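You operate a simulated robot arm through the tools that you are given. There is no shell and no other tool. Be economical: measure what you need, move in short steps, check, and stop when the job is done.

You are at the controls of a simulated two-armed robot. One attempt, no reset.

Task
Take the lid off the blue-knob box and lay it down on the top of the bench with the ring press.

Only the result counts: the job must be done as asked and must still hold three seconds after the hand-in. Knocking over, shifting, dropping, spilling or breaking anything else fails it. A push-on lid holds only when it is set on centred and level and pressed home; a screw cap is set on level and turned clockwise until tight.

Robot
Two 7-joint arms with two-finger parallel grippers on one trunk, on a base that drives. Base frame: it is fixed to the floor where the robot stands at the start and does not move with it; the origin is under the middle of the robot, x ahead of it, y to its left, z up. Units: cm, degrees, N and s.
The left shoulder is at the start at [5, 15.8, 100.8], the right one opposite. With the tool pointing down near the work surface each hand reaches from about 24 to 66 cm from the robot's upright axis, wherever it stands, measured 20 degrees to its own side. Payload 3.91 kg a hand.
The tool frame of a hand sits at the grasp point between the pads (the TCP): z along the fingers, y along the line on which they close. The tips reach 3 cm beyond it. The gripper opens to 11 cm. The fingers are 2 cm wide and 1 cm thick; the gripper's body (4.8 by 11.2 cm) begins 5.5 cm behind the TCP.
Orientation is told as [roll, pitch, yaw] about the base's x, y, z axes, in that order, counted from this pose: with the fingers straight down and closing along the base's y, the tool's x points along the base's -x, its y along +y and its z along -z.

Tools
- The arms move only by the tool move_arm. It takes "left_increments", "right_increments" or both (then of equal length, played together; a hand with none holds still); each is one flat list of numbers, 7 for each row, row after row: the finger opening in cm, from 0 to 11, then the shift along the tool's x, y, z in cm, then the turn, a rotation vector about the tool's x, y, z in degrees. In form: [jaw, x, y, z, rx, ry, rz, jaw, x, y, z, rx, ry, rz, ...]. A call has 1 to 10 rows; each row shifts and turns the commanded pose from where the row before left it, along the tool's axes as they then stand. Each row takes 0.2 s and may step no farther than 5 cm and 8.6 degrees from the row before; otherwise, or with a gripper value out of range, the whole call is refused. A pose out of reach is approached as far as the arm can. The call stops where the force on the tool passes 40 N (or 10 N more than at its start, if that is more) or the arm is blocked; 0.2 s more then pass. Each finger travels about 15.3 cm/s and halts on what it meets, pressing with about 30 N; the grip force reading is that of the motor and also rises with nothing between the fingers. The clock runs only during rows and for 0.2 s after the last one: add rows that do not move to give the fingers time. It gives the time, the measured TCP pose, the force on the tool (base axes), the opening and the grip force at its end, in the units of the frame above (readings bear some noise), with the torque about the TCP (base axes, N m) and any sound that the robot's microphone picked up, and new pictures: "views" is both (left out), scene, wrist or none (wrist: the cameras of the hands that moved).
- Cameras (640 x 400 px; columns grow to the right, rows downward): "scene" is now at [12.6, 3.79, 116.87]; the picture's right is [0.40, -0.91, 0.00], its down [-0.33, -0.15, -0.93] and it looks along [0.85, 0.38, -0.36] (base axes); focal length 277 px, centre (320, 200). "left" rides on the left gripper at [7.2, -1.7, -10.3] in its tool frame; the picture's right is [0.23, 0.97, 0.00], its down [-0.76, 0.18, -0.62] and it looks along [-0.61, 0.14, 0.78] (tool axes); focal length 222 px, centre (320, 200). "right" rides on the right gripper at [7.2, 1.7, -10.3] in its tool frame; the picture's right is [-0.23, 0.97, 0.00], its down [-0.76, -0.18, -0.62] and it looks along [-0.61, -0.14, 0.78] (tool axes); focal length 222 px, centre (320, 200). There is no depth. A picture from a camera that has moved, and an enlarged one, comes with that camera's place and axes in the base frame and with its lens.
- lift_body(by): slides the trunk up (or, below 0, down) by that many cm; the arms and the scene camera ride with it, the base frame stays. It gives what a move gives, with no picture.
- drive_base(legs): drives the robot by 1 to 6 legs, each [ahead, turn to the left] in cm and degrees, along the robot's own axes; the way and the turn of a leg run together, so that a leg with both is an arc; at most 150 cm and 180 degrees a leg. The arms and the cameras ride along, it lands a little off, and it stops where it bumps. It gives what a move gives, and a new picture of the scene camera.
- aim_head(pan, tilt): turns the head with the scene camera to pan (to the left, within 80 degrees either way) and tilt (down, from -29 to 69), counted from straight ahead of the robot. It gives what a move gives, and a new picture of the scene camera.
- close_up(camera, box): a new picture of the part [left, top, right, bottom] of that camera's present view, enlarged. It takes no simulated time.
- hand_in(): hands the job in; it is judged then, once.

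Work in short steps. Places have to be worked out from the pictures, the camera data and where the tool is seen: move nearer, look again, correct. Check each grasp and each placing, and mend what went wrong. You have 120 turns and 260 pictures in all, those below and enlarged ones among them. Open the grippers and draw the arms clear of the work before you hand the job in, unless the task says otherwise; then end with one line.

The tools are called after "Emit:" by a JSON object that holds its "name" and its "arguments". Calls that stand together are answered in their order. move_arm: Moves the arms, as the interface text tells. Its arguments: {"type":"object","properties":{"left_increments":{"type":"array","items":{"type":"number"}},"right_increments":{"type":"array","items":{"type":"number"}},"views":{"type":"string","enum":["both","scene","wrist","none"]}},"required":[]} The other tools are called the same way: lift_body (by) slides the trunk up or down; drive_base (legs) drives the base; aim_head (pan, tilt) turns the head that bears the scene camera; close_up (camera, box) takes an enlarged picture of a part of a camera's view; hand_in () hands the job in.

At the start:

```text
time: 0.0
left_eef_pos: [41.45, 36.35, 96.64]
left_ee_rot: [0.0, 0.0, 0.0]
left_wrist_force: [1.1, -0.8, 0.3]
left_torque: [-0.02, 0.02, 0.0]
left_gripper_width: 10.98
left_grip_force: 0.1
right_eef_pos: [40.05, -4.82, 98.78]
right_ee_rot: [0.0, 0.0, 0.0]
right_wrist_force: [-0.5, 1.0, -0.1]
right_torque: [0.01, -0.01, -0.03]
right_gripper_width: 10.97
right_grip_force: 0.0
trunk travel left (down, up): [-25.0, 23.2]
robot x, y, heading: [-0.2, -0.2, -0.3]
head pan, tilt: [23.8, 21.1]
```

scene: 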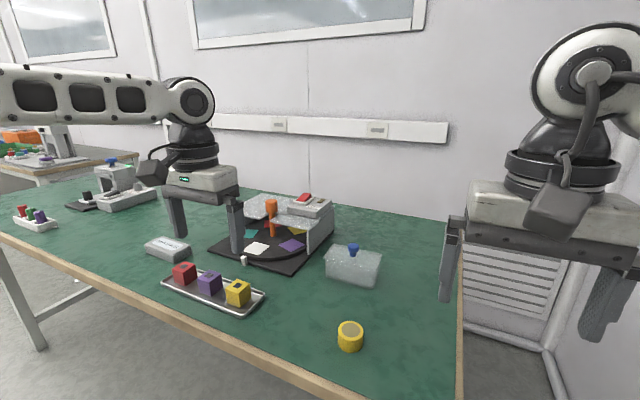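
right: 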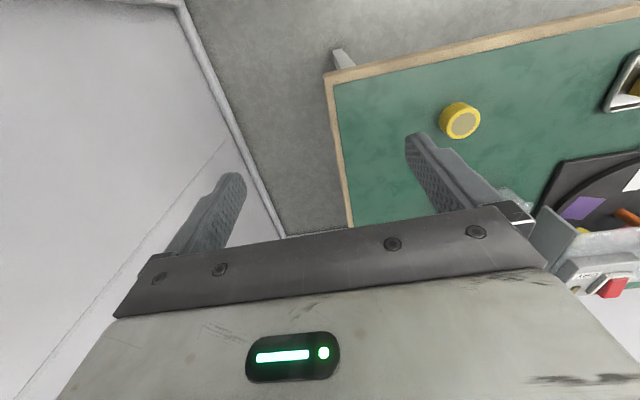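
left: 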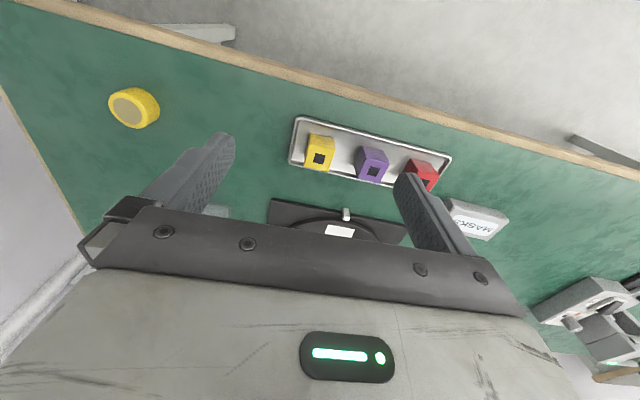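

The blue-knob box is on the near bench, around pixel (353,262). I need to find the ring press, so I enlarge the scene's candidates.

Emit:
{"name": "close_up", "arguments": {"camera": "scene", "box": [0, 110, 170, 240]}}

Emit:
{"name": "close_up", "arguments": {"camera": "scene", "box": [200, 180, 400, 310]}}

Emit:
{"name": "aim_head", "arguments": {"pan": 70, "tilt": 20}}

```text
3.08 times, centred on (85, 175) of scene
camera zoom: at [12.6, 3.79, 116.87], right [0.4, -0.91, 0.0], down [-0.33, -0.15, -0.93], along [0.85, 0.38, -0.36], focal length 853 px, centre (1043, 277)
```

zoom: 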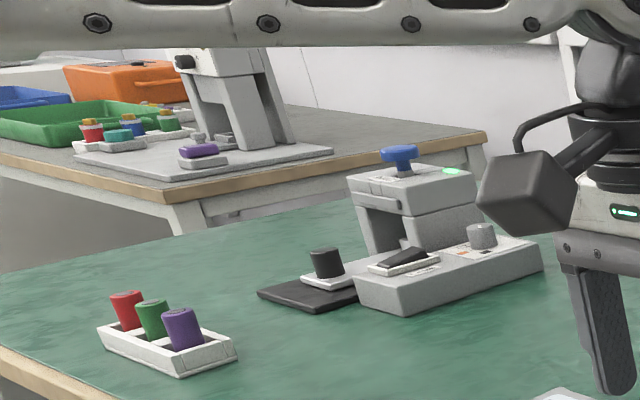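

```text
3.08 times, centred on (300, 245) of scene
camera zoom: at [12.6, 3.79, 116.87], right [0.4, -0.91, 0.0], down [-0.33, -0.15, -0.93], along [0.85, 0.38, -0.36], focal length 853 px, centre (382, 62)
```

zoom: 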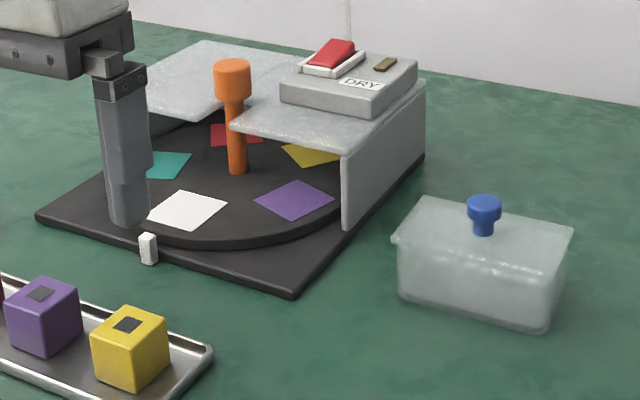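

```text
time: 1.1
left_eef_pos: [41.52, 36.32, 96.61]
left_ee_rot: [0.0, 0.0, 0.0]
left_wrist_force: [-0.6, -0.1, 0.5]
left_torque: [-0.01, 0.02, 0.0]
left_gripper_width: 11.0
left_grip_force: 0.0
right_eef_pos: [40.1, -4.75, 98.76]
right_ee_rot: [0.0, 0.0, -0.1]
right_wrist_force: [-0.3, 0.8, -0.4]
right_torque: [-0.01, 0.0, -0.04]
right_gripper_width: 11.02
right_grip_force: 0.2
trunk travel left (down, up): [-25.0, 23.2]
robot x, y, heading: [-0.05, 0.33, 0.2]
head pan, tilt: [70.0, 20.0]
camera scene: at [7.29, 8.78, 117.05], right [0.94, -0.34, 0.0], down [-0.12, -0.32, -0.94], along [0.32, 0.88, -0.34], focal length 277 px, centre (320, 200)
```

scene: 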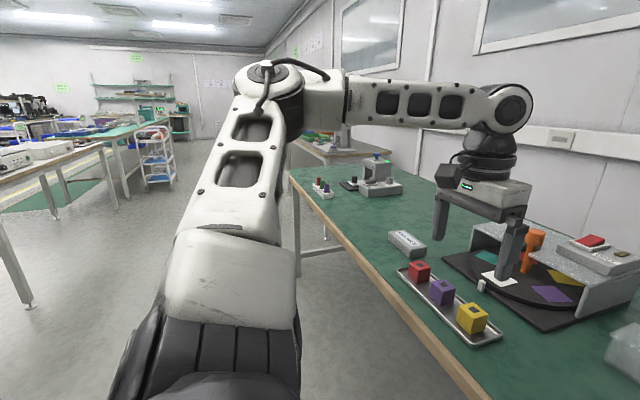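

The near bench holds several devices, and a C-frame machine stands on the bench behind. I zoom in on that and the other benches.

Emit:
{"name": "close_up", "arguments": {"camera": "scene", "box": [280, 100, 420, 210]}}

Emit:
{"name": "close_up", "arguments": {"camera": "scene", "box": [0, 80, 190, 210]}}

Emit:
{"name": "aim_head", "arguments": {"pan": -60, "tilt": 20}}

```text
3.64 times, centred on (350, 155) of scene
camera zoom: at [7.29, 8.78, 117.05], right [0.94, -0.34, 0.0], down [-0.12, -0.32, -0.94], along [0.32, 0.88, -0.34], focal length 1008 px, centre (211, 364)
```

zoom: 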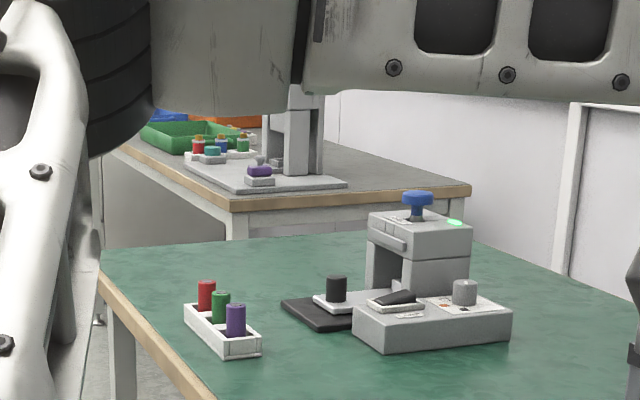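

```text
3.08 times, centred on (95, 145) of scene
camera zoom: at [7.29, 8.78, 117.05], right [0.94, -0.34, 0.0], down [-0.12, -0.32, -0.94], along [0.32, 0.88, -0.34], focal length 853 px, centre (1012, 369)
```

zoom: 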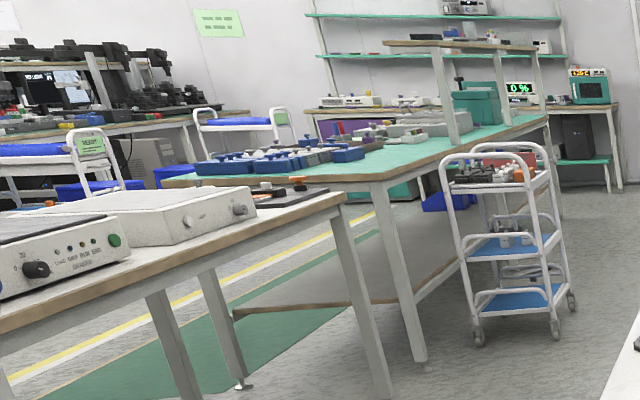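

```text
time: 3.2
left_eef_pos: [41.47, 36.41, 96.59]
left_ee_rot: [0.0, 0.0, 0.0]
left_wrist_force: [0.2, 0.5, -0.4]
left_torque: [-0.03, 0.0, -0.02]
left_gripper_width: 11.02
left_grip_force: 0.1
right_eef_pos: [40.11, -4.86, 98.73]
right_ee_rot: [0.0, 0.0, 0.1]
right_wrist_force: [-0.4, 0.2, -0.2]
right_torque: [0.01, 0.02, -0.02]
right_gripper_width: 11.0
right_grip_force: 0.1
trunk travel left (down, up): [-25.0, 23.2]
robot x, y, heading: [0.0, 0.06, 0.1]
head pan, tilt: [-60.0, 20.0]
camera scene: at [8.76, -8.03, 117.05], right [-0.87, -0.5, 0.0], down [-0.17, 0.3, -0.94], along [0.47, -0.81, -0.34], focal length 277 px, centre (320, 200)
```

scene: 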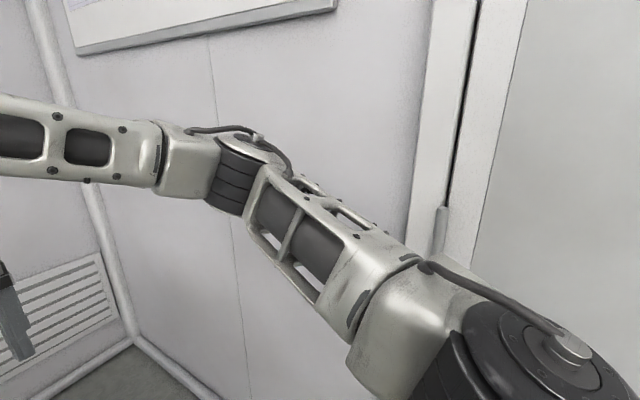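

Triangulating the yellow roll from the scene and right wrist views puts the bench top at about z 75. The box knob should be near (66, 19, 84), which is too far to reach, so I drive 12 cm ahead and aim the head at the box.

Emit:
{"name": "drive_base", "arguments": {"legs": [[12, 0]]}}

Emit:
{"name": "aim_head", "arguments": {"pan": 18, "tilt": 38}}

```text
time: 4.5
left_eef_pos: [53.59, 36.38, 96.56]
left_ee_rot: [0.0, 0.0, 0.0]
left_wrist_force: [0.8, 0.1, 0.1]
left_torque: [0.0, 0.0, 0.02]
left_gripper_width: 11.01
left_grip_force: 0.0
right_eef_pos: [52.14, -4.8, 98.73]
right_ee_rot: [0.0, 0.0, -0.1]
right_wrist_force: [-0.5, 0.5, 0.3]
right_torque: [0.03, -0.02, 0.0]
right_gripper_width: 11.01
right_grip_force: 0.1
trunk travel left (down, up): [-25.0, 23.2]
robot x, y, heading: [11.77, -0.09, -0.0]
head pan, tilt: [-60.0, 20.0]
camera scene: at [20.84, -8.04, 117.05], right [-0.87, -0.5, 0.0], down [-0.17, 0.3, -0.94], along [0.47, -0.81, -0.34], focal length 277 px, centre (320, 200)
```

scene: 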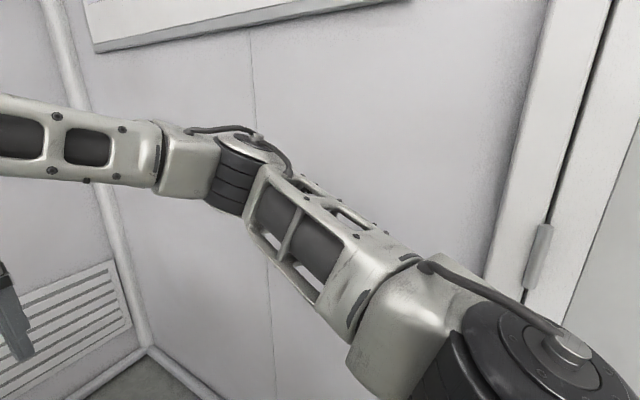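

```text
time: 6.0
left_eef_pos: [53.57, 36.42, 96.73]
left_ee_rot: [0.0, 0.0, 0.0]
left_wrist_force: [0.6, 0.6, -0.4]
left_torque: [0.03, 0.05, -0.01]
left_gripper_width: 10.99
left_grip_force: 0.0
right_eef_pos: [52.12, -4.9, 98.75]
right_ee_rot: [0.0, 0.1, -0.1]
right_wrist_force: [0.5, 0.5, -0.4]
right_torque: [-0.06, -0.02, 0.03]
right_gripper_width: 11.01
right_grip_force: 0.1
trunk travel left (down, up): [-25.0, 23.2]
robot x, y, heading: [12.02, -0.19, 0.2]
head pan, tilt: [18.0, 38.0]
camera scene: at [24.37, 2.68, 114.21], right [0.31, -0.95, 0.0], down [-0.59, -0.19, -0.79], along [0.75, 0.24, -0.62], focal length 277 px, centre (320, 200)
```

scene: 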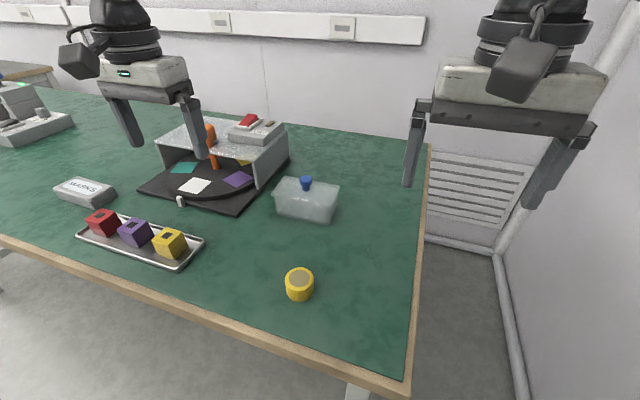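

The knob now sits at pixel (306,183), which gives about (65, 18.5) if z is 84. I enlarge it to get the box's orientation and the knob's size.

Emit:
{"name": "close_up", "arguments": {"camera": "scene", "box": [256, 160, 352, 230]}}

Emit:
{"name": "close_up", "arguments": {"camera": "right", "box": [320, 0, 640, 200]}}

```text
5.71 times, centred on (304, 195) of scene
camera zoom: at [24.37, 2.68, 114.21], right [0.31, -0.95, 0.0], down [-0.59, -0.19, -0.79], along [0.75, 0.24, -0.62], focal length 1585 px, centre (411, 229)
```

zoom: 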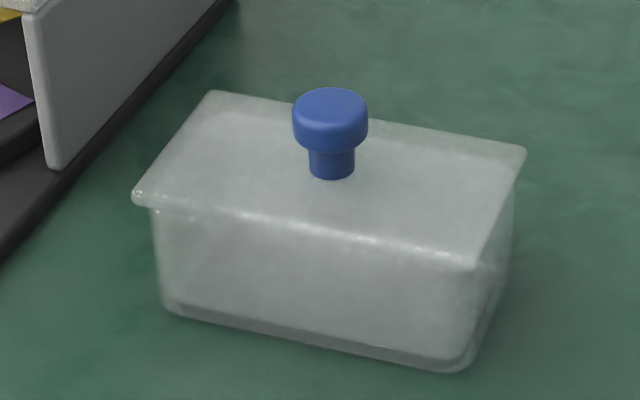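

```text
2.00 times, centred on (480, 100) of right
camera zoom: at [44.91, -3.16, 109.07], right [0.23, 0.97, 0.0], down [0.76, -0.18, 0.62], along [0.61, -0.14, -0.78], focal length 444 px, centre (0, 400)
```

zoom: 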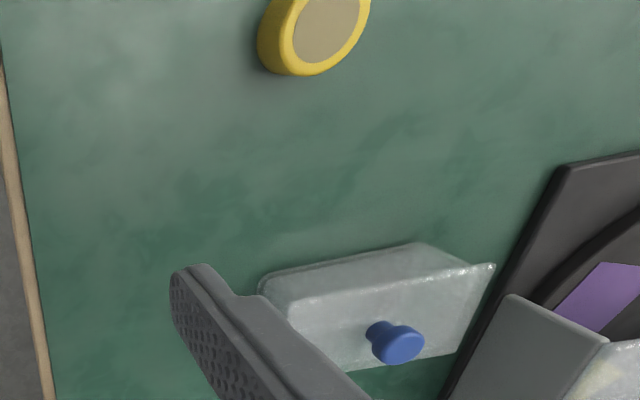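

The two views put the knob top at (65.8, 18.8, 84.5) with a head about 2.5 cm wide. The lid top is near z 82, and the box is axis-aligned with its long side along y. I bring the left hand above it with the jaw at 6 cm.

Emit:
{"name": "move_arm", "arguments": {"left_increments": [6, -2.45, -3.52, 0, 0, 0, 0, 6, -2.45, -3.52, 0, 0, 0, 0, 6, -2.45, -3.52, 0, 0, 0, 0, 6, -2.45, -3.52, 0, 0, 0, 0, 6, -2.45, -3.52, 0, 0, 0, 0, 6, 0, 0, 3, 0, 0, 0, 6, 0, 0, 0, 0, 0, 0]}}

```text
time: 7.6
left_eef_pos: [64.28, 20.34, 93.49]
left_ee_rot: [-0.1, -0.1, 0.1]
left_wrist_force: [-0.2, -0.8, 0.4]
left_torque: [0.0, 0.01, 0.01]
left_gripper_width: 5.99
left_grip_force: 0.1
left hand out of reach, approached as far as the arm can: row 5
right_eef_pos: [52.16, -4.76, 98.68]
right_ee_rot: [-0.1, -0.1, -0.1]
right_wrist_force: [0.1, -0.7, -1.1]
right_torque: [0.02, -0.01, 0.02]
right_gripper_width: 10.98
right_grip_force: 0.0
trunk travel left (down, up): [-25.0, 23.2]
robot x, y, heading: [12.04, -0.51, -0.3]
head pan, tilt: [18.0, 38.0]
camera scene: at [24.37, 2.69, 114.21], right [0.31, -0.95, 0.0], down [-0.59, -0.19, -0.79], along [0.75, 0.24, -0.62], focal length 277 px, centre (320, 200)
camera left: at [56.79, 18.56, 103.76], right [-0.23, 0.97, 0.0], down [0.76, 0.18, 0.62], along [0.61, 0.14, -0.78], focal length 222 px, centre (320, 200)
```

scene: 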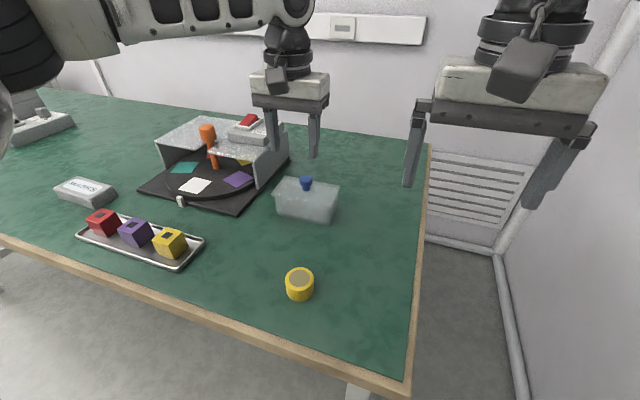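
left: 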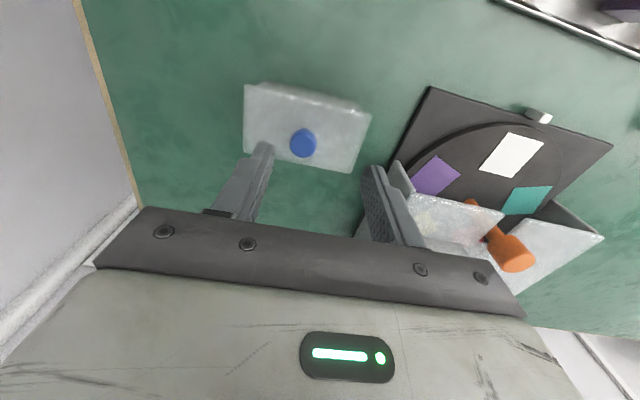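

The left view confirms the knob at (65.8, 18.9), but the arm ran short of reach by about 1.5 cm. I drive a further 4 cm ahead and then re-centre.

Emit:
{"name": "drive_base", "arguments": {"legs": [[4, 0]]}}

Emit:
{"name": "move_arm", "arguments": {"left_increments": [6, 1.2, -0.7, 0, 0, 0, 0, 6, 1.2, -0.7, 0, 0, 0, 0, 6, 0, 0, 0, 0, 0, 0], "views": "wrist"}}

```text
time: 8.7
left_eef_pos: [65.31, 20.01, 93.57]
left_ee_rot: [0.0, -0.1, -0.3]
left_wrist_force: [0.1, 0.9, -0.3]
left_torque: [0.0, 0.0, -0.01]
left_gripper_width: 6.0
left_grip_force: 0.1
right_eef_pos: [53.13, -5.02, 98.8]
right_ee_rot: [0.1, -0.3, -0.2]
right_wrist_force: [-0.4, 0.2, 0.1]
right_torque: [0.01, 0.0, -0.05]
right_gripper_width: 10.99
right_grip_force: 0.0
trunk travel left (down, up): [-25.0, 23.2]
robot x, y, heading: [13.18, -0.38, -0.3]
head pan, tilt: [18.0, 38.0]
stopped in leg 1: the robot was blocked; the commanded pose is now the measured one
camera scene: at [25.53, 2.45, 114.21], right [0.3, -0.95, 0.0], down [-0.59, -0.19, -0.79], along [0.75, 0.24, -0.62], focal length 277 px, centre (320, 200)
```

scene: 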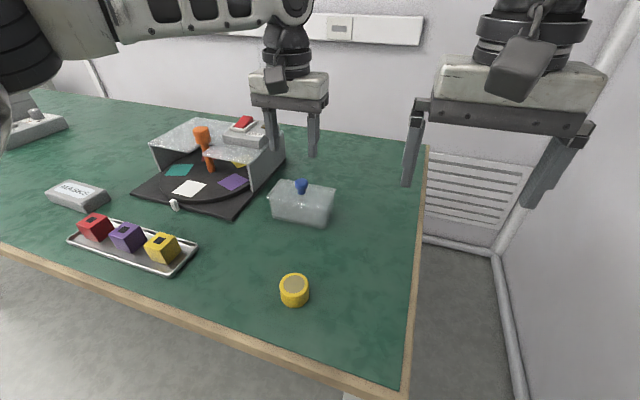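

```text
time: 9.5
left_eef_pos: [62.83, 18.54, 93.42]
left_ee_rot: [0.0, -0.1, -0.3]
left_wrist_force: [-0.1, -0.5, 0.1]
left_torque: [0.0, 0.03, 0.0]
left_gripper_width: 6.02
left_grip_force: 0.1
right_eef_pos: [53.28, -4.99, 98.81]
right_ee_rot: [0.1, -0.1, -0.3]
right_wrist_force: [0.2, -0.3, -0.2]
right_torque: [0.01, -0.03, 0.0]
right_gripper_width: 11.01
right_grip_force: 0.0
trunk travel left (down, up): [-25.0, 23.2]
robot x, y, heading: [13.17, -0.21, -0.2]
head pan, tilt: [18.0, 38.0]
camera left: at [55.55, 16.85, 103.79], right [-0.22, 0.97, 0.0], down [0.76, 0.17, 0.62], along [0.61, 0.14, -0.78], focal length 222 px, centre (320, 200)
```

left: 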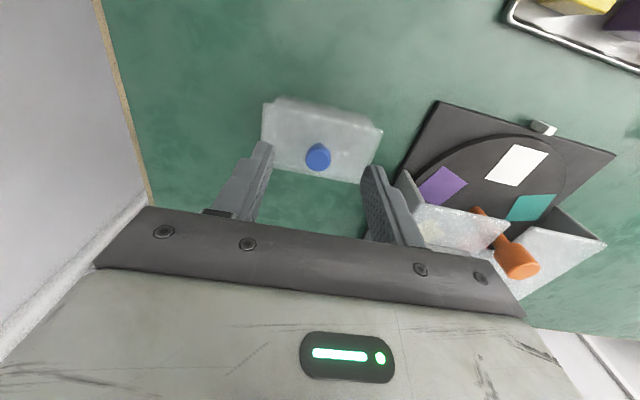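

The base is now against the bench, and the knob has not moved: it still reads (65.7, 19.0). I move over it and part-way down.

Emit:
{"name": "move_arm", "arguments": {"left_increments": [6, -1.5, 0.2, 0, 0, 0, 0, 6, -1.45, 0.2, 0, 0, 0, 0, 6, 0, 0, 2, 0, 0, 0, 6, 0, 0, 2.2, 0, 0, 0, 6, 0, 0, 0, 0, 0, 0]}}

```text
time: 10.7
left_eef_pos: [65.57, 19.23, 89.25]
left_ee_rot: [-0.1, -0.1, -0.3]
left_wrist_force: [-0.2, 0.2, 0.2]
left_torque: [0.0, -0.01, -0.03]
left_gripper_width: 5.99
left_grip_force: 0.0
left hand out of reach, approached as far as the arm can: row 2
right_eef_pos: [53.2, -5.08, 98.79]
right_ee_rot: [0.1, -0.1, -0.3]
right_wrist_force: [-0.3, -0.5, 0.3]
right_torque: [0.02, -0.01, -0.01]
right_gripper_width: 10.96
right_grip_force: 0.0
trunk travel left (down, up): [-25.0, 23.2]
robot x, y, heading: [13.52, -0.49, -0.6]
head pan, tilt: [18.0, 38.0]
camera scene: at [25.54, 2.42, 114.21], right [0.3, -0.95, 0.0], down [-0.59, -0.19, -0.79], along [0.75, 0.24, -0.62], focal length 277 px, centre (320, 200)
camera left: at [58.12, 17.56, 99.56], right [-0.22, 0.97, 0.0], down [0.76, 0.17, 0.62], along [0.61, 0.14, -0.78], focal length 222 px, centre (320, 200)
```

scene: 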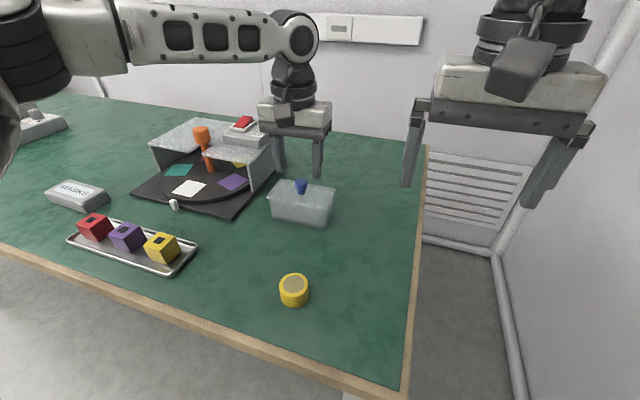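
left: 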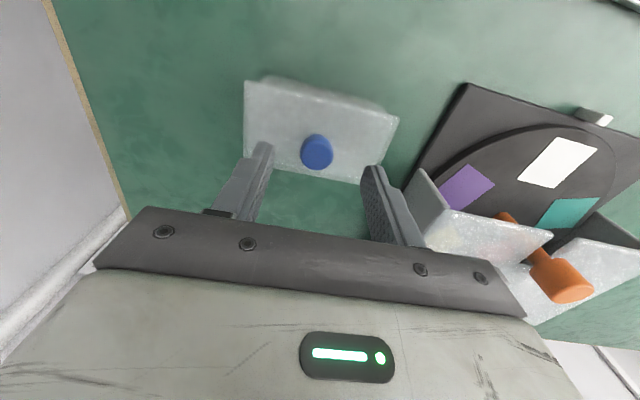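

The knob reads (65.7, 19.1) and the TCP is at (65.57, 19.23), so it is centred. I lower 3.9 cm so the tips stop just above the lid.

Emit:
{"name": "move_arm", "arguments": {"left_increments": [6, 0, -0.1, 2, 0, 0, 0, 6, 0, 0, 1.9, 0, 0, 0, 6, 0, 0, 0, 0, 0, 0]}}

Emit:
{"name": "close_up", "arguments": {"camera": "scene", "box": [256, 150, 352, 230]}}

```text
time: 11.5
left_eef_pos: [65.03, 19.6, 85.58]
left_ee_rot: [-0.2, -0.2, -0.2]
left_wrist_force: [-1.1, -1.0, -0.8]
left_torque: [0.0, 0.02, -0.01]
left_gripper_width: 6.0
left_grip_force: 0.0
left hand out of reach, approached as far as the arm can: row 1, 2
right_eef_pos: [53.21, -5.15, 98.9]
right_ee_rot: [0.1, -0.1, -0.2]
right_wrist_force: [-0.5, 0.0, -0.4]
right_torque: [0.0, -0.01, 0.04]
right_gripper_width: 11.01
right_grip_force: 0.1
trunk travel left (down, up): [-25.0, 23.2]
robot x, y, heading: [13.09, -0.06, -0.4]
head pan, tilt: [18.0, 38.0]
camera scene: at [25.54, 2.42, 114.21], right [0.3, -0.95, 0.0], down [-0.59, -0.19, -0.79], along [0.75, 0.24, -0.62], focal length 277 px, centre (320, 200)
camera left: at [57.65, 17.81, 95.8], right [-0.22, 0.97, 0.0], down [0.76, 0.17, 0.62], along [0.61, 0.14, -0.78], focal length 222 px, centre (320, 200)
```

scene: 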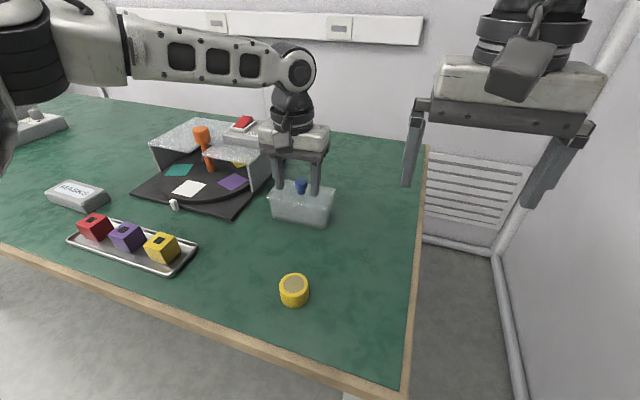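
left: 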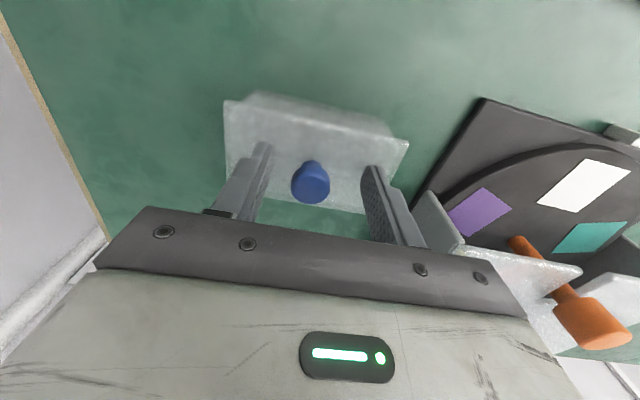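

```text
5.00 times, centred on (304, 190) of scene
camera zoom: at [25.54, 2.42, 114.21], right [0.3, -0.95, 0.0], down [-0.59, -0.19, -0.79], along [0.75, 0.24, -0.62], focal length 1387 px, centre (400, 250)
```

zoom: 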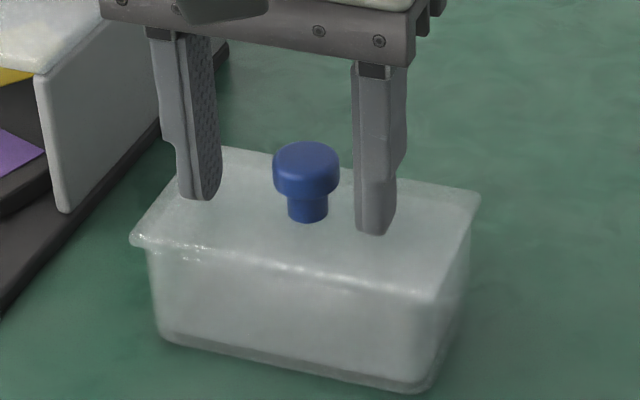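

At this depth the reach falls about 0.7 cm short in x. I raise the hand 9 cm and lower the trunk by the same amount for better arm geometry.

Emit:
{"name": "move_arm", "arguments": {"left_increments": [6, 0, 0, -4.5, 0, 0, 0, 6, 0, 0, -4.5, 0, 0, 0, 6, 0, 0, 0, 0, 0, 0], "views": "none"}}

Emit:
{"name": "lift_body", "arguments": {"by": -8}}

```text
time: 12.3
left_eef_pos: [65.0, 19.47, 94.31]
left_ee_rot: [0.0, -0.1, -0.3]
left_wrist_force: [-0.4, 0.1, 0.1]
left_torque: [0.01, 0.01, 0.0]
left_gripper_width: 5.97
left_grip_force: 0.0
right_eef_pos: [53.27, -5.02, 98.81]
right_ee_rot: [0.1, -0.1, -0.2]
right_wrist_force: [0.5, -0.4, 0.9]
right_torque: [-0.02, 0.01, 0.03]
right_gripper_width: 11.0
right_grip_force: 0.0
trunk travel left (down, up): [-25.0, 23.2]
robot x, y, heading: [13.14, -0.49, -0.3]
head pan, tilt: [18.0, 38.0]
```

```text
time: 13.4
left_eef_pos: [65.03, 19.56, 86.55]
left_ee_rot: [0.0, -0.2, -0.3]
left_wrist_force: [-0.2, -0.6, -0.2]
left_torque: [0.03, -0.01, -0.03]
left_gripper_width: 5.98
left_grip_force: 0.1
right_eef_pos: [53.21, -5.13, 90.8]
right_ee_rot: [0.0, -0.1, -0.1]
right_wrist_force: [0.1, 0.1, -0.1]
right_torque: [0.01, 0.01, -0.03]
right_gripper_width: 10.99
right_grip_force: 0.1
trunk travel left (down, up): [-17.0, 31.2]
robot x, y, heading: [13.52, -0.39, -0.5]
head pan, tilt: [18.0, 38.0]
```

Now I shift to the knob centre at (65.8, 19.0) and down to z 85.3.

Emit:
{"name": "move_arm", "arguments": {"left_increments": [6, -0.75, -0.5, 0, 0, 0, 0, 6, 0, 0, 1.2, 0, 0, 0, 6, 0, 0, 0, 0, 0, 0]}}

Emit:
{"name": "close_up", "arguments": {"camera": "scene", "box": [240, 110, 352, 200]}}

```text
time: 14.2
left_eef_pos: [65.46, 19.25, 85.11]
left_ee_rot: [0.0, -0.1, -0.2]
left_wrist_force: [0.7, -0.4, -0.7]
left_torque: [-0.02, 0.01, -0.01]
left_gripper_width: 5.99
left_grip_force: 0.1
left hand out of reach, approached as far as the arm can: row 1
right_eef_pos: [53.38, -5.09, 90.84]
right_ee_rot: [0.2, -0.1, -0.2]
right_wrist_force: [0.0, -0.9, 0.1]
right_torque: [-0.03, 0.0, 0.01]
right_gripper_width: 10.99
right_grip_force: 0.1
trunk travel left (down, up): [-17.0, 31.2]
robot x, y, heading: [13.36, 0.03, -0.4]
head pan, tilt: [18.0, 38.0]
camera scene: at [25.54, 2.43, 106.21], right [0.3, -0.95, 0.0], down [-0.59, -0.19, -0.79], along [0.75, 0.24, -0.62], focal length 277 px, centre (320, 200)
camera left: at [58.06, 17.55, 95.45], right [-0.22, 0.97, 0.0], down [0.76, 0.17, 0.62], along [0.61, 0.14, -0.78], focal length 222 px, centre (320, 200)
```

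scene: 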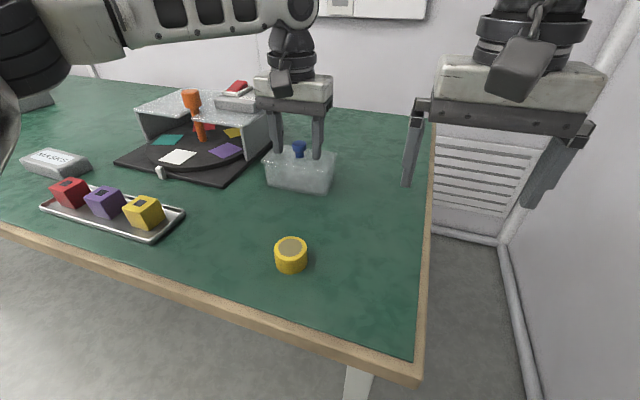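
left: 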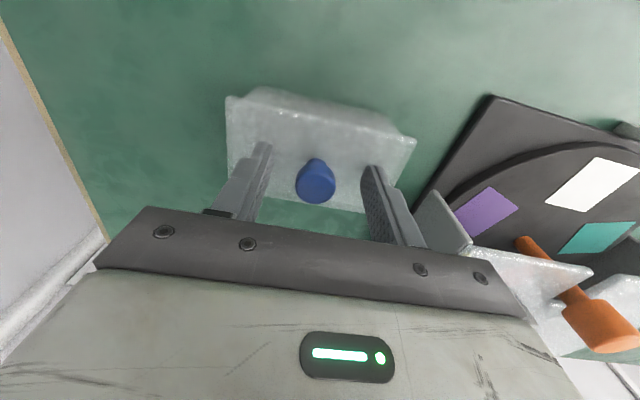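

```text
4.44 times, centred on (296, 155) of scene
camera zoom: at [25.54, 2.43, 106.21], right [0.3, -0.95, 0.0], down [-0.59, -0.19, -0.79], along [0.75, 0.24, -0.62], focal length 1233 px, centre (427, 400)
```

zoom: 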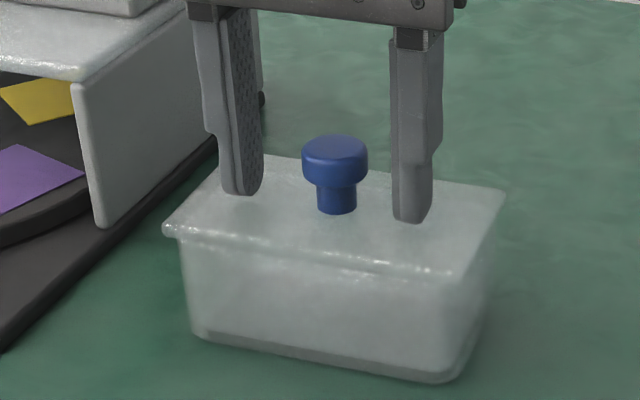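

The knob is at (65.7, 19.07) and the TCP at (65.46, 19.25), which is within 0.3 cm and clear of the lid. I close on the knob.

Emit:
{"name": "move_arm", "arguments": {"left_increments": [4, 0, -0.15, 0, 0, 0, 0, 2, 0, 0, 0, 0, 0, 0, 1, 0, 0, 0, 0, 0, 0, 1, 0, 0, 0, 0, 0, 0, 1, 0, 0, 0, 0, 0, 0]}}

Emit:
{"name": "close_up", "arguments": {"camera": "scene", "box": [240, 110, 352, 200]}}

```text
time: 15.4
left_eef_pos: [65.43, 19.14, 85.2]
left_ee_rot: [0.0, -0.1, -0.2]
left_wrist_force: [-0.6, 0.2, 1.3]
left_torque: [0.04, 0.0, 0.06]
left_gripper_width: 2.45
left_grip_force: 30.3
right_eef_pos: [53.27, -5.09, 90.82]
right_ee_rot: [0.1, -0.2, -0.2]
right_wrist_force: [-0.4, 0.0, 0.3]
right_torque: [0.01, -0.01, -0.02]
right_gripper_width: 11.01
right_grip_force: 0.1
trunk travel left (down, up): [-17.0, 31.2]
robot x, y, heading: [13.05, -0.27, -0.3]
head pan, tilt: [18.0, 38.0]
camera scene: at [25.53, 2.43, 106.21], right [0.3, -0.95, 0.0], down [-0.59, -0.19, -0.79], along [0.75, 0.24, -0.62], focal length 277 px, centre (320, 200)
camera left: at [58.02, 17.4, 95.46], right [-0.22, 0.97, 0.0], down [0.76, 0.17, 0.62], along [0.61, 0.14, -0.78], focal length 222 px, centre (320, 200)
```

scene: 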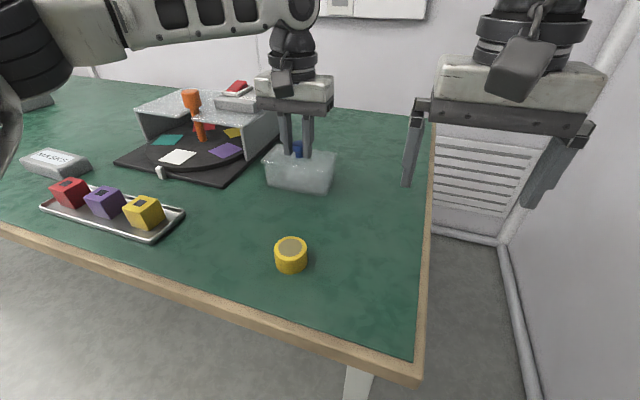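
left: 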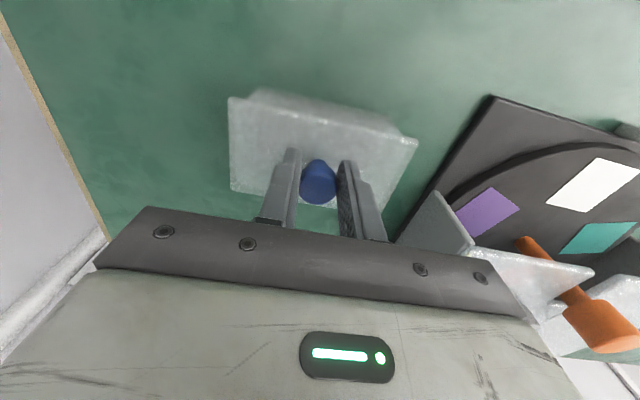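

```text
4.44 times, centred on (296, 155) of scene
camera zoom: at [25.53, 2.43, 106.21], right [0.3, -0.95, 0.0], down [-0.59, -0.19, -0.79], along [0.75, 0.24, -0.62], focal length 1233 px, centre (427, 400)
```

zoom: 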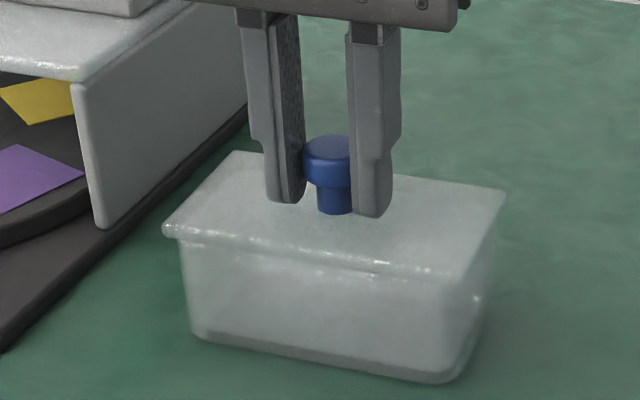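

The knob is gripped at 2.45 cm and 30 N. I lift slowly by 1 cm and watch the force and the box.

Emit:
{"name": "move_arm", "arguments": {"left_increments": [1, 0, 0, -0.25, 0, 0, 0, 1, 0, 0, -0.25, 0, 0, 0, 1, 0, 0, -0.25, 0, 0, 0, 1, 0, 0, -0.25, 0, 0, 0, 1, 0, 0, 0, 0, 0, 0], "views": "none"}}

Emit:
{"name": "close_up", "arguments": {"camera": "scene", "box": [240, 110, 352, 200]}}

```text
time: 16.6
left_eef_pos: [65.32, 19.24, 86.2]
left_ee_rot: [0.0, -0.1, -0.3]
left_wrist_force: [0.4, -0.1, -0.9]
left_torque: [-0.03, -0.02, 0.02]
left_gripper_width: 2.44
left_grip_force: 29.8
right_eef_pos: [53.4, -5.06, 90.86]
right_ee_rot: [0.0, 0.0, -0.2]
right_wrist_force: [0.6, -0.3, -0.7]
right_torque: [-0.03, 0.02, 0.02]
right_gripper_width: 11.0
right_grip_force: 0.1
trunk travel left (down, up): [-17.0, 31.2]
robot x, y, heading: [13.25, -0.25, -0.4]
head pan, tilt: [18.0, 38.0]
```

```text
4.44 times, centred on (296, 155) of scene
camera zoom: at [25.55, 2.43, 106.21], right [0.3, -0.95, 0.0], down [-0.59, -0.19, -0.79], along [0.75, 0.24, -0.62], focal length 1233 px, centre (427, 400)
```

zoom: 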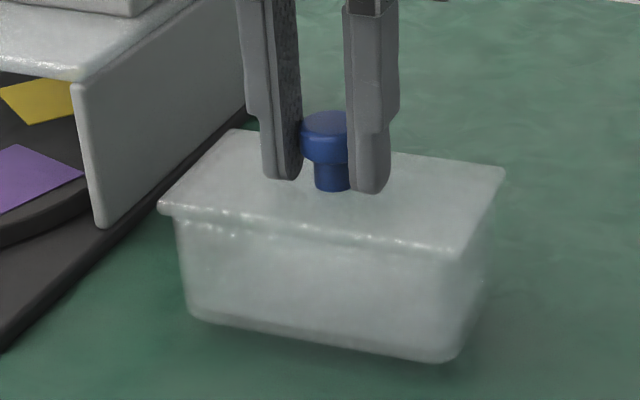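

The whole box came up with the lid, so the lid is pressed on and I need the right hand to hold the body. I set the box straight back down, keeping my grip on the knob.

Emit:
{"name": "move_arm", "arguments": {"left_increments": [1, 0, 0, 0.25, 0, 0, 0, 1, 0, 0, 0.25, 0, 0, 0, 1, 0, 0, 0.25, 0, 0, 0, 1, 0, 0, 0.25, 0, 0, 0, 1, 0, 0, 0, 0, 0, 0], "views": "none"}}

Emit:
{"name": "close_up", "arguments": {"camera": "scene", "box": [240, 110, 352, 200]}}

Emit:
{"name": "close_up", "arguments": {"camera": "right", "box": [320, 0, 640, 200]}}

```text
time: 17.8
left_eef_pos: [65.39, 19.15, 85.2]
left_ee_rot: [0.1, -0.2, -0.2]
left_wrist_force: [0.6, -0.6, 0.4]
left_torque: [0.05, -0.02, -0.04]
left_gripper_width: 2.42
left_grip_force: 30.2
right_eef_pos: [53.19, -5.09, 90.77]
right_ee_rot: [0.2, -0.1, -0.2]
right_wrist_force: [-0.1, -0.5, 0.2]
right_torque: [0.02, 0.0, 0.0]
right_gripper_width: 11.0
right_grip_force: 0.0
trunk travel left (down, up): [-17.0, 31.2]
robot x, y, heading: [12.96, 0.04, -0.5]
head pan, tilt: [18.0, 38.0]
```

```text
4.44 times, centred on (296, 155) of scene
camera zoom: at [25.54, 2.43, 106.21], right [0.3, -0.95, 0.0], down [-0.59, -0.19, -0.79], along [0.75, 0.24, -0.62], focal length 1233 px, centre (427, 400)
```

zoom: 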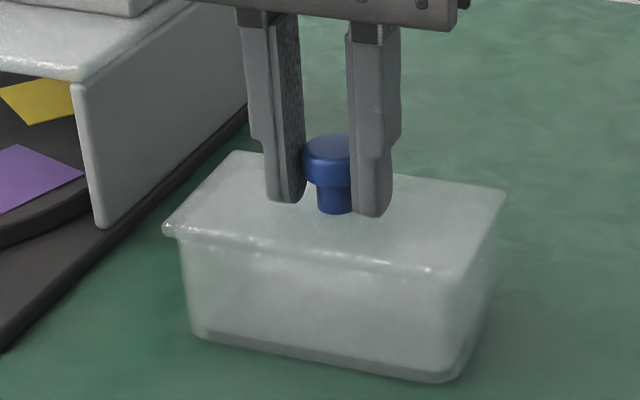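

```text
2.00 times, centred on (480, 100) of right
camera zoom: at [46.02, -3.42, 101.13], right [0.23, 0.97, 0.0], down [0.76, -0.18, 0.62], along [0.61, -0.14, -0.78], focal length 444 px, centre (0, 400)
```

zoom: 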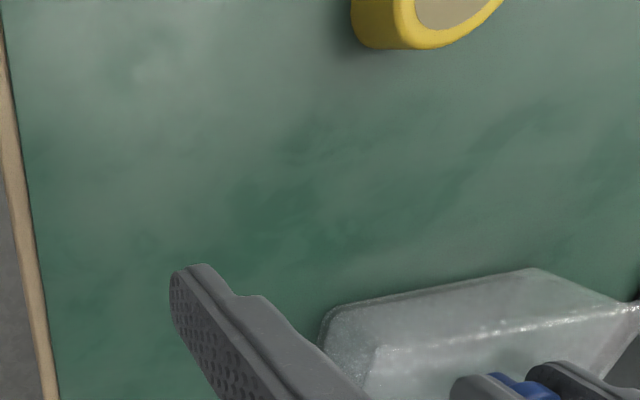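

The box is back exactly where it was. Next I yaw the right hand in place by about +90°, so that its fingers will close along x across the box's short side.

Emit:
{"name": "move_arm", "arguments": {"right_increments": [11, 0, 0, 0, 0, 0, -8.5, 11, 0, 0, 0, 0, 0, -8.5, 11, 0, 0, 0, 0, 0, -8.5, 11, 0, 0, 0, 0, 0, -8.5, 11, 0, 0, 0, 0, 0, -8.5, 11, 0, 0, 0, 0, 0, -8.5, 11, 0, 0, 0, 0, 0, -8.5, 11, 0, 0, 0, 0, 0, -8.5, 11, 0, 0, 0, 0, 0, -8.5, 11, 0, 0, 0, 0, 0, -8.5], "views": "scene"}}

```text
time: 20.0
left_eef_pos: [65.46, 19.11, 85.17]
left_ee_rot: [0.1, -0.1, -0.3]
left_wrist_force: [0.1, 0.9, 0.1]
left_torque: [-0.01, 0.02, 0.0]
left_gripper_width: 2.46
left_grip_force: 30.0
right_eef_pos: [47.84, -3.63, 90.12]
right_ee_rot: [-0.1, 0.0, 84.9]
right_wrist_force: [0.0, 0.0, 0.7]
right_torque: [-0.02, -0.01, 0.01]
right_gripper_width: 10.99
right_grip_force: 0.0
right hand out of reach, approached as far as the arm can: row 9, 10
trunk travel left (down, up): [-17.0, 31.2]
robot x, y, heading: [13.22, -0.33, -0.4]
head pan, tilt: [18.0, 38.0]
camera scene: at [25.54, 2.45, 106.21], right [0.3, -0.95, 0.0], down [-0.59, -0.19, -0.79], along [0.75, 0.24, -0.62], focal length 277 px, centre (320, 200)
```

scene: 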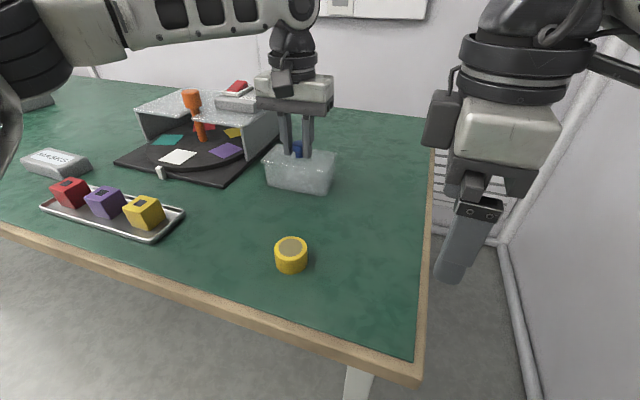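

The yaw succeeded, but at the edge of reach. I now tilt the fingers toward +y by about 42° and see where the hand settles.

Emit:
{"name": "move_arm", "arguments": {"right_increments": [11, 0, 0, 0, 0, -8.5, 0, 11, 0, 0, 0, 0, -8.5, 0, 11, 0, 0, 0, 0, -8.5, 0, 11, 0, 0, 0, 0, -8.5, 0, 11, 0, 0, 0, 0, -8.5, 0, 11, 0, 0, 0, 0, 0, 0], "views": "scene"}}

```text
time: 21.4
left_eef_pos: [65.38, 19.08, 85.04]
left_ee_rot: [0.0, -0.1, -0.3]
left_wrist_force: [0.4, 0.0, -0.3]
left_torque: [0.01, -0.02, 0.01]
left_gripper_width: 2.44
left_grip_force: 29.8
right_eef_pos: [47.88, 0.49, 93.76]
right_ee_rot: [0.3, -34.2, 84.2]
right_wrist_force: [0.2, -0.8, 0.1]
right_torque: [-0.02, 0.01, 0.01]
right_gripper_width: 11.0
right_grip_force: 0.0
right hand out of reach, approached as far as the arm can: row 3, 5
trunk travel left (down, up): [-17.0, 31.2]
robot x, y, heading: [13.46, -0.18, -0.4]
head pan, tilt: [18.0, 38.0]
camera scene: at [25.53, 2.41, 106.21], right [0.3, -0.95, 0.0], down [-0.59, -0.19, -0.79], along [0.75, 0.24, -0.62], focal length 277 px, centre (320, 200)
```

scene: 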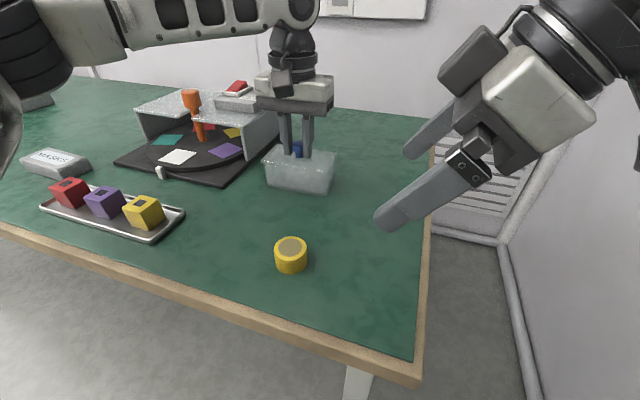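

The tilt works. Now I advance the hand in +x (tool -y) to check its reach.

Emit:
{"name": "move_arm", "arguments": {"right_increments": [11, 0, -4, 0, 0, 0, 0, 11, 0, -4, 0, 0, 0, 0, 11, 0, -4, 0, 0, 0, 0, 11, 0, -4, 0, 0, 0, 0, 11, 0, 0, 0, 0, 0, 0], "views": "scene"}}

```text
time: 22.6
left_eef_pos: [65.41, 19.1, 85.06]
left_ee_rot: [0.1, -0.2, -0.3]
left_wrist_force: [-1.1, -0.2, -0.1]
left_torque: [-0.04, -0.01, 0.02]
left_gripper_width: 2.45
left_grip_force: 30.0
right_eef_pos: [47.96, 0.51, 93.66]
right_ee_rot: [0.3, -34.2, 84.3]
right_wrist_force: [0.4, 0.1, 0.8]
right_torque: [-0.01, -0.01, 0.03]
right_gripper_width: 11.01
right_grip_force: 0.0
right hand out of reach, approached as far as the arm can: row 1, 2, 3, 4
trunk travel left (down, up): [-17.0, 31.2]
robot x, y, heading: [12.94, -0.22, -0.5]
head pan, tilt: [18.0, 38.0]
camera scene: at [25.54, 2.41, 106.21], right [0.3, -0.95, 0.0], down [-0.59, -0.19, -0.79], along [0.75, 0.24, -0.62], focal length 277 px, centre (320, 200)
```

scene: 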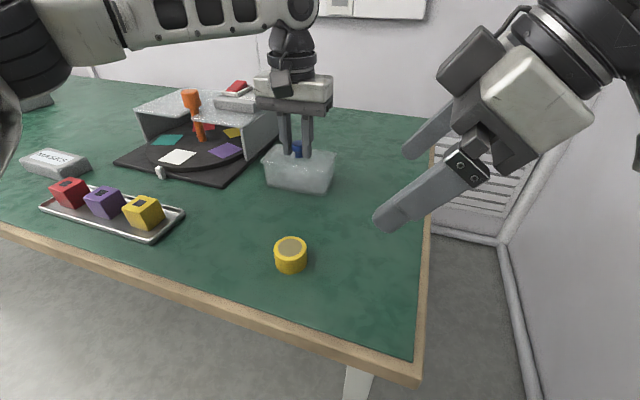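

Forward motion is blocked by a joint limit in this orientation. The fingers are symmetric, so I untilt and try the opposite yaw (-90°) instead.

Emit:
{"name": "move_arm", "arguments": {"right_increments": [11, 0, 0, 0, 0, 8.5, 0, 11, 0, 0, 0, 0, 8.5, 0, 11, 0, 0, 0, 0, 8.5, 0, 11, 0, 0, 0, 0, 8.5, 0, 11, 0, 0, 0, 0, 0, 8.5, 11, 0, 0, 0, 0, 0, 8.5, 11, 0, 0, 0, 0, 0, 8.5, 11, 0, 0, 0, 0, 0, 8.5, 11, 0, 0, 0, 0, 0, 8.5, 11, 0, 0, 0, 0, 0, 8.5], "views": "none"}}

Emit:
{"name": "move_arm", "arguments": {"right_increments": [11, 0, 0, 0, 0, 0, 8.5, 11, 0, 0, 0, 0, 0, 8.5, 11, 0, 0, 0, 0, 0, 8.5, 11, 0, 0, 0, 0, 0, 8.5, 11, 0, 0, 0, 0, 0, 8.5, 11, 0, 0, 0, 0, 0, 8.5, 11, 0, 0, 0, 0, 0, 8.5, 11, 0, 0, 0, 0, 0, 8.5, 11, 0, 0, 0, 0, 0, 8.5, 11, 0, 0, 0, 0, 0, 8.5], "views": "none"}}

Emit:
{"name": "move_arm", "arguments": {"right_increments": [11, 0, 0, 0, 0, 0, 8.5, 11, 0, 0, 0, 0, 0, 8.5, 11, 0, 0, 0, 0, 0, 8.5, 11, 0, 0, 0, 0, 0, 8.5, 11, 0, 0, 0, 0, 0, 0], "views": "scene"}}

```text
time: 24.8
left_eef_pos: [65.45, 19.19, 85.09]
left_ee_rot: [0.0, 0.0, -0.2]
left_wrist_force: [-0.6, 0.0, -0.7]
left_torque: [0.01, 0.02, 0.0]
left_gripper_width: 2.45
left_grip_force: 29.8
right_eef_pos: [47.88, 0.56, 93.55]
right_ee_rot: [0.3, 0.2, 33.3]
right_wrist_force: [0.3, 0.6, 0.1]
right_torque: [-0.01, 0.02, -0.05]
right_gripper_width: 11.0
right_grip_force: 0.0
trunk travel left (down, up): [-17.0, 31.2]
robot x, y, heading: [13.23, -0.37, -0.4]
head pan, tilt: [18.0, 38.0]
```

```text
time: 27.0
left_eef_pos: [65.29, 19.2, 85.15]
left_ee_rot: [0.0, -0.1, -0.3]
left_wrist_force: [-0.2, -1.0, 0.3]
left_torque: [0.01, -0.02, 0.0]
left_gripper_width: 2.41
left_grip_force: 30.0
right_eef_pos: [47.88, 0.62, 93.63]
right_ee_rot: [-0.1, 0.3, -51.7]
right_wrist_force: [0.2, 0.9, -0.6]
right_torque: [0.01, 0.0, -0.01]
right_gripper_width: 11.0
right_grip_force: 0.1
trunk travel left (down, up): [-17.0, 31.2]
robot x, y, heading: [13.83, -0.03, -0.5]
head pan, tilt: [18.0, 38.0]
```

```text
time: 28.2
left_eef_pos: [65.38, 19.24, 85.04]
left_ee_rot: [0.0, -0.1, -0.4]
left_wrist_force: [0.2, -0.4, -0.6]
left_torque: [0.04, 0.03, 0.02]
left_gripper_width: 2.42
left_grip_force: 29.7
right_eef_pos: [47.8, 0.53, 93.64]
right_ee_rot: [-0.3, 0.2, -85.7]
right_wrist_force: [0.4, 0.6, -0.5]
right_torque: [-0.05, -0.01, 0.02]
right_gripper_width: 11.03
right_grip_force: 0.0
trunk travel left (down, up): [-17.0, 31.2]
robot x, y, heading: [13.28, -0.51, -0.6]
head pan, tilt: [18.0, 38.0]
camera scene: at [25.54, 2.42, 106.21], right [0.3, -0.95, 0.0], down [-0.59, -0.19, -0.79], along [0.75, 0.24, -0.62], focal length 277 px, centre (320, 200)
```

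scene: 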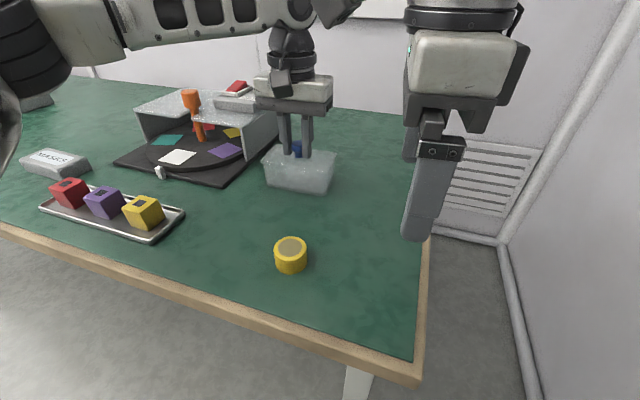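

Yaw -86 is reached with no limit. I finish the yaw, tilt 43° toward +y, and step +x.

Emit:
{"name": "move_arm", "arguments": {"right_increments": [11, 0, 0, 0, 0, 0, 4, 11, 0, 0, 0, 0, 8.5, 0, 11, 0, 0, 0, 0, 8.5, 0, 11, 0, 0, 0, 0, 8.5, 0, 11, 0, 0, 0, 0, 8.5, 0, 11, 0, 0, 0, 0, 8.5, 0, 11, 0, 4, 0, 0, 0, 0, 11, 0, 4, 0, 0, 0, 0, 11, 0, 0, 0, 0, 0, 0], "views": "scene"}}

```text
time: 30.2
left_eef_pos: [65.37, 19.12, 85.12]
left_ee_rot: [0.0, -0.1, -0.4]
left_wrist_force: [0.3, -0.4, -0.5]
left_torque: [0.01, 0.04, -0.02]
left_gripper_width: 2.45
left_grip_force: 30.1
right_eef_pos: [55.86, 0.77, 93.58]
right_ee_rot: [-0.3, 42.7, -89.7]
right_wrist_force: [1.5, 0.7, 0.5]
right_torque: [0.03, -0.01, 0.02]
right_gripper_width: 10.99
right_grip_force: 0.1
trunk travel left (down, up): [-17.0, 31.2]
robot x, y, heading: [13.29, 0.09, -0.4]
head pan, tilt: [18.0, 38.0]
camera scene: at [25.54, 2.43, 106.21], right [0.3, -0.95, 0.0], down [-0.59, -0.19, -0.79], along [0.75, 0.24, -0.62], focal length 277 px, centre (320, 200)
```

scene: 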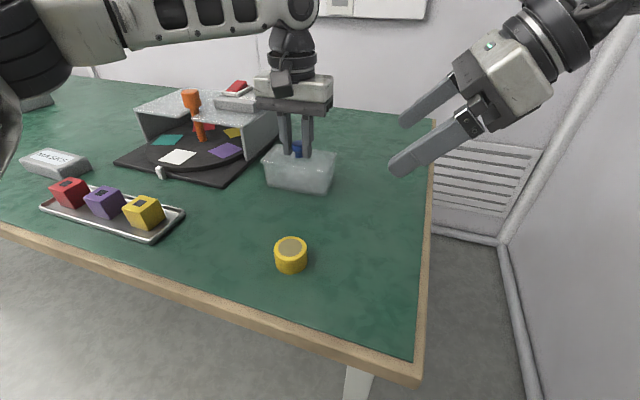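

This orientation is reachable. I move +x to line up with the box centre at x≈65.5.

Emit:
{"name": "move_arm", "arguments": {"right_increments": [11, 0, 3.2, 0, 0, 0, 0, 11, 0, 3.2, 0, 0, 0, 0, 11, 0, 3.2, 0, 0, 0, 0, 11, 0, 0, 0, 0, 0, 0]}}

```text
time: 31.2
left_eef_pos: [65.44, 19.07, 85.13]
left_ee_rot: [0.0, -0.1, -0.3]
left_wrist_force: [-0.5, 0.4, 1.4]
left_torque: [0.03, -0.03, -0.02]
left_gripper_width: 2.43
left_grip_force: 30.1
right_eef_pos: [65.5, 0.59, 93.6]
right_ee_rot: [-0.2, 42.7, -89.8]
right_wrist_force: [-1.0, -0.1, -0.2]
right_torque: [-0.02, -0.01, 0.0]
right_gripper_width: 10.99
right_grip_force: 0.1
trunk travel left (down, up): [-17.0, 31.2]
robot x, y, heading: [12.93, -0.12, -0.5]
head pan, tilt: [18.0, 38.0]
camera scene: at [25.54, 2.43, 106.21], right [0.3, -0.95, 0.0], down [-0.59, -0.19, -0.79], along [0.75, 0.24, -0.62], focal length 277 px, centre (320, 200)
camera right: at [67.31, -1.06, 106.08], right [0.97, -0.16, -0.16], down [-0.17, -0.98, -0.06], along [-0.15, 0.08, -0.99], focal length 222 px, centre (320, 200)
```

scene: 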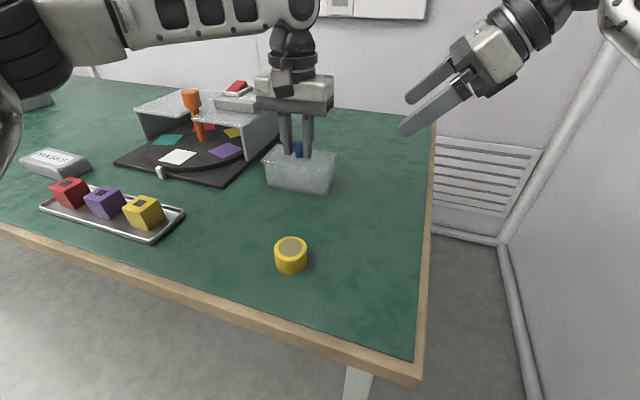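
right: 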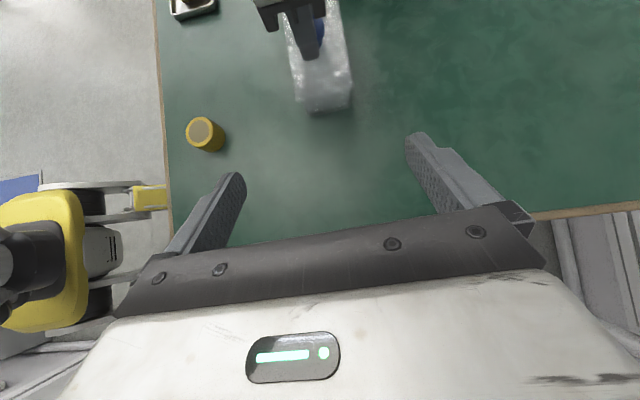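

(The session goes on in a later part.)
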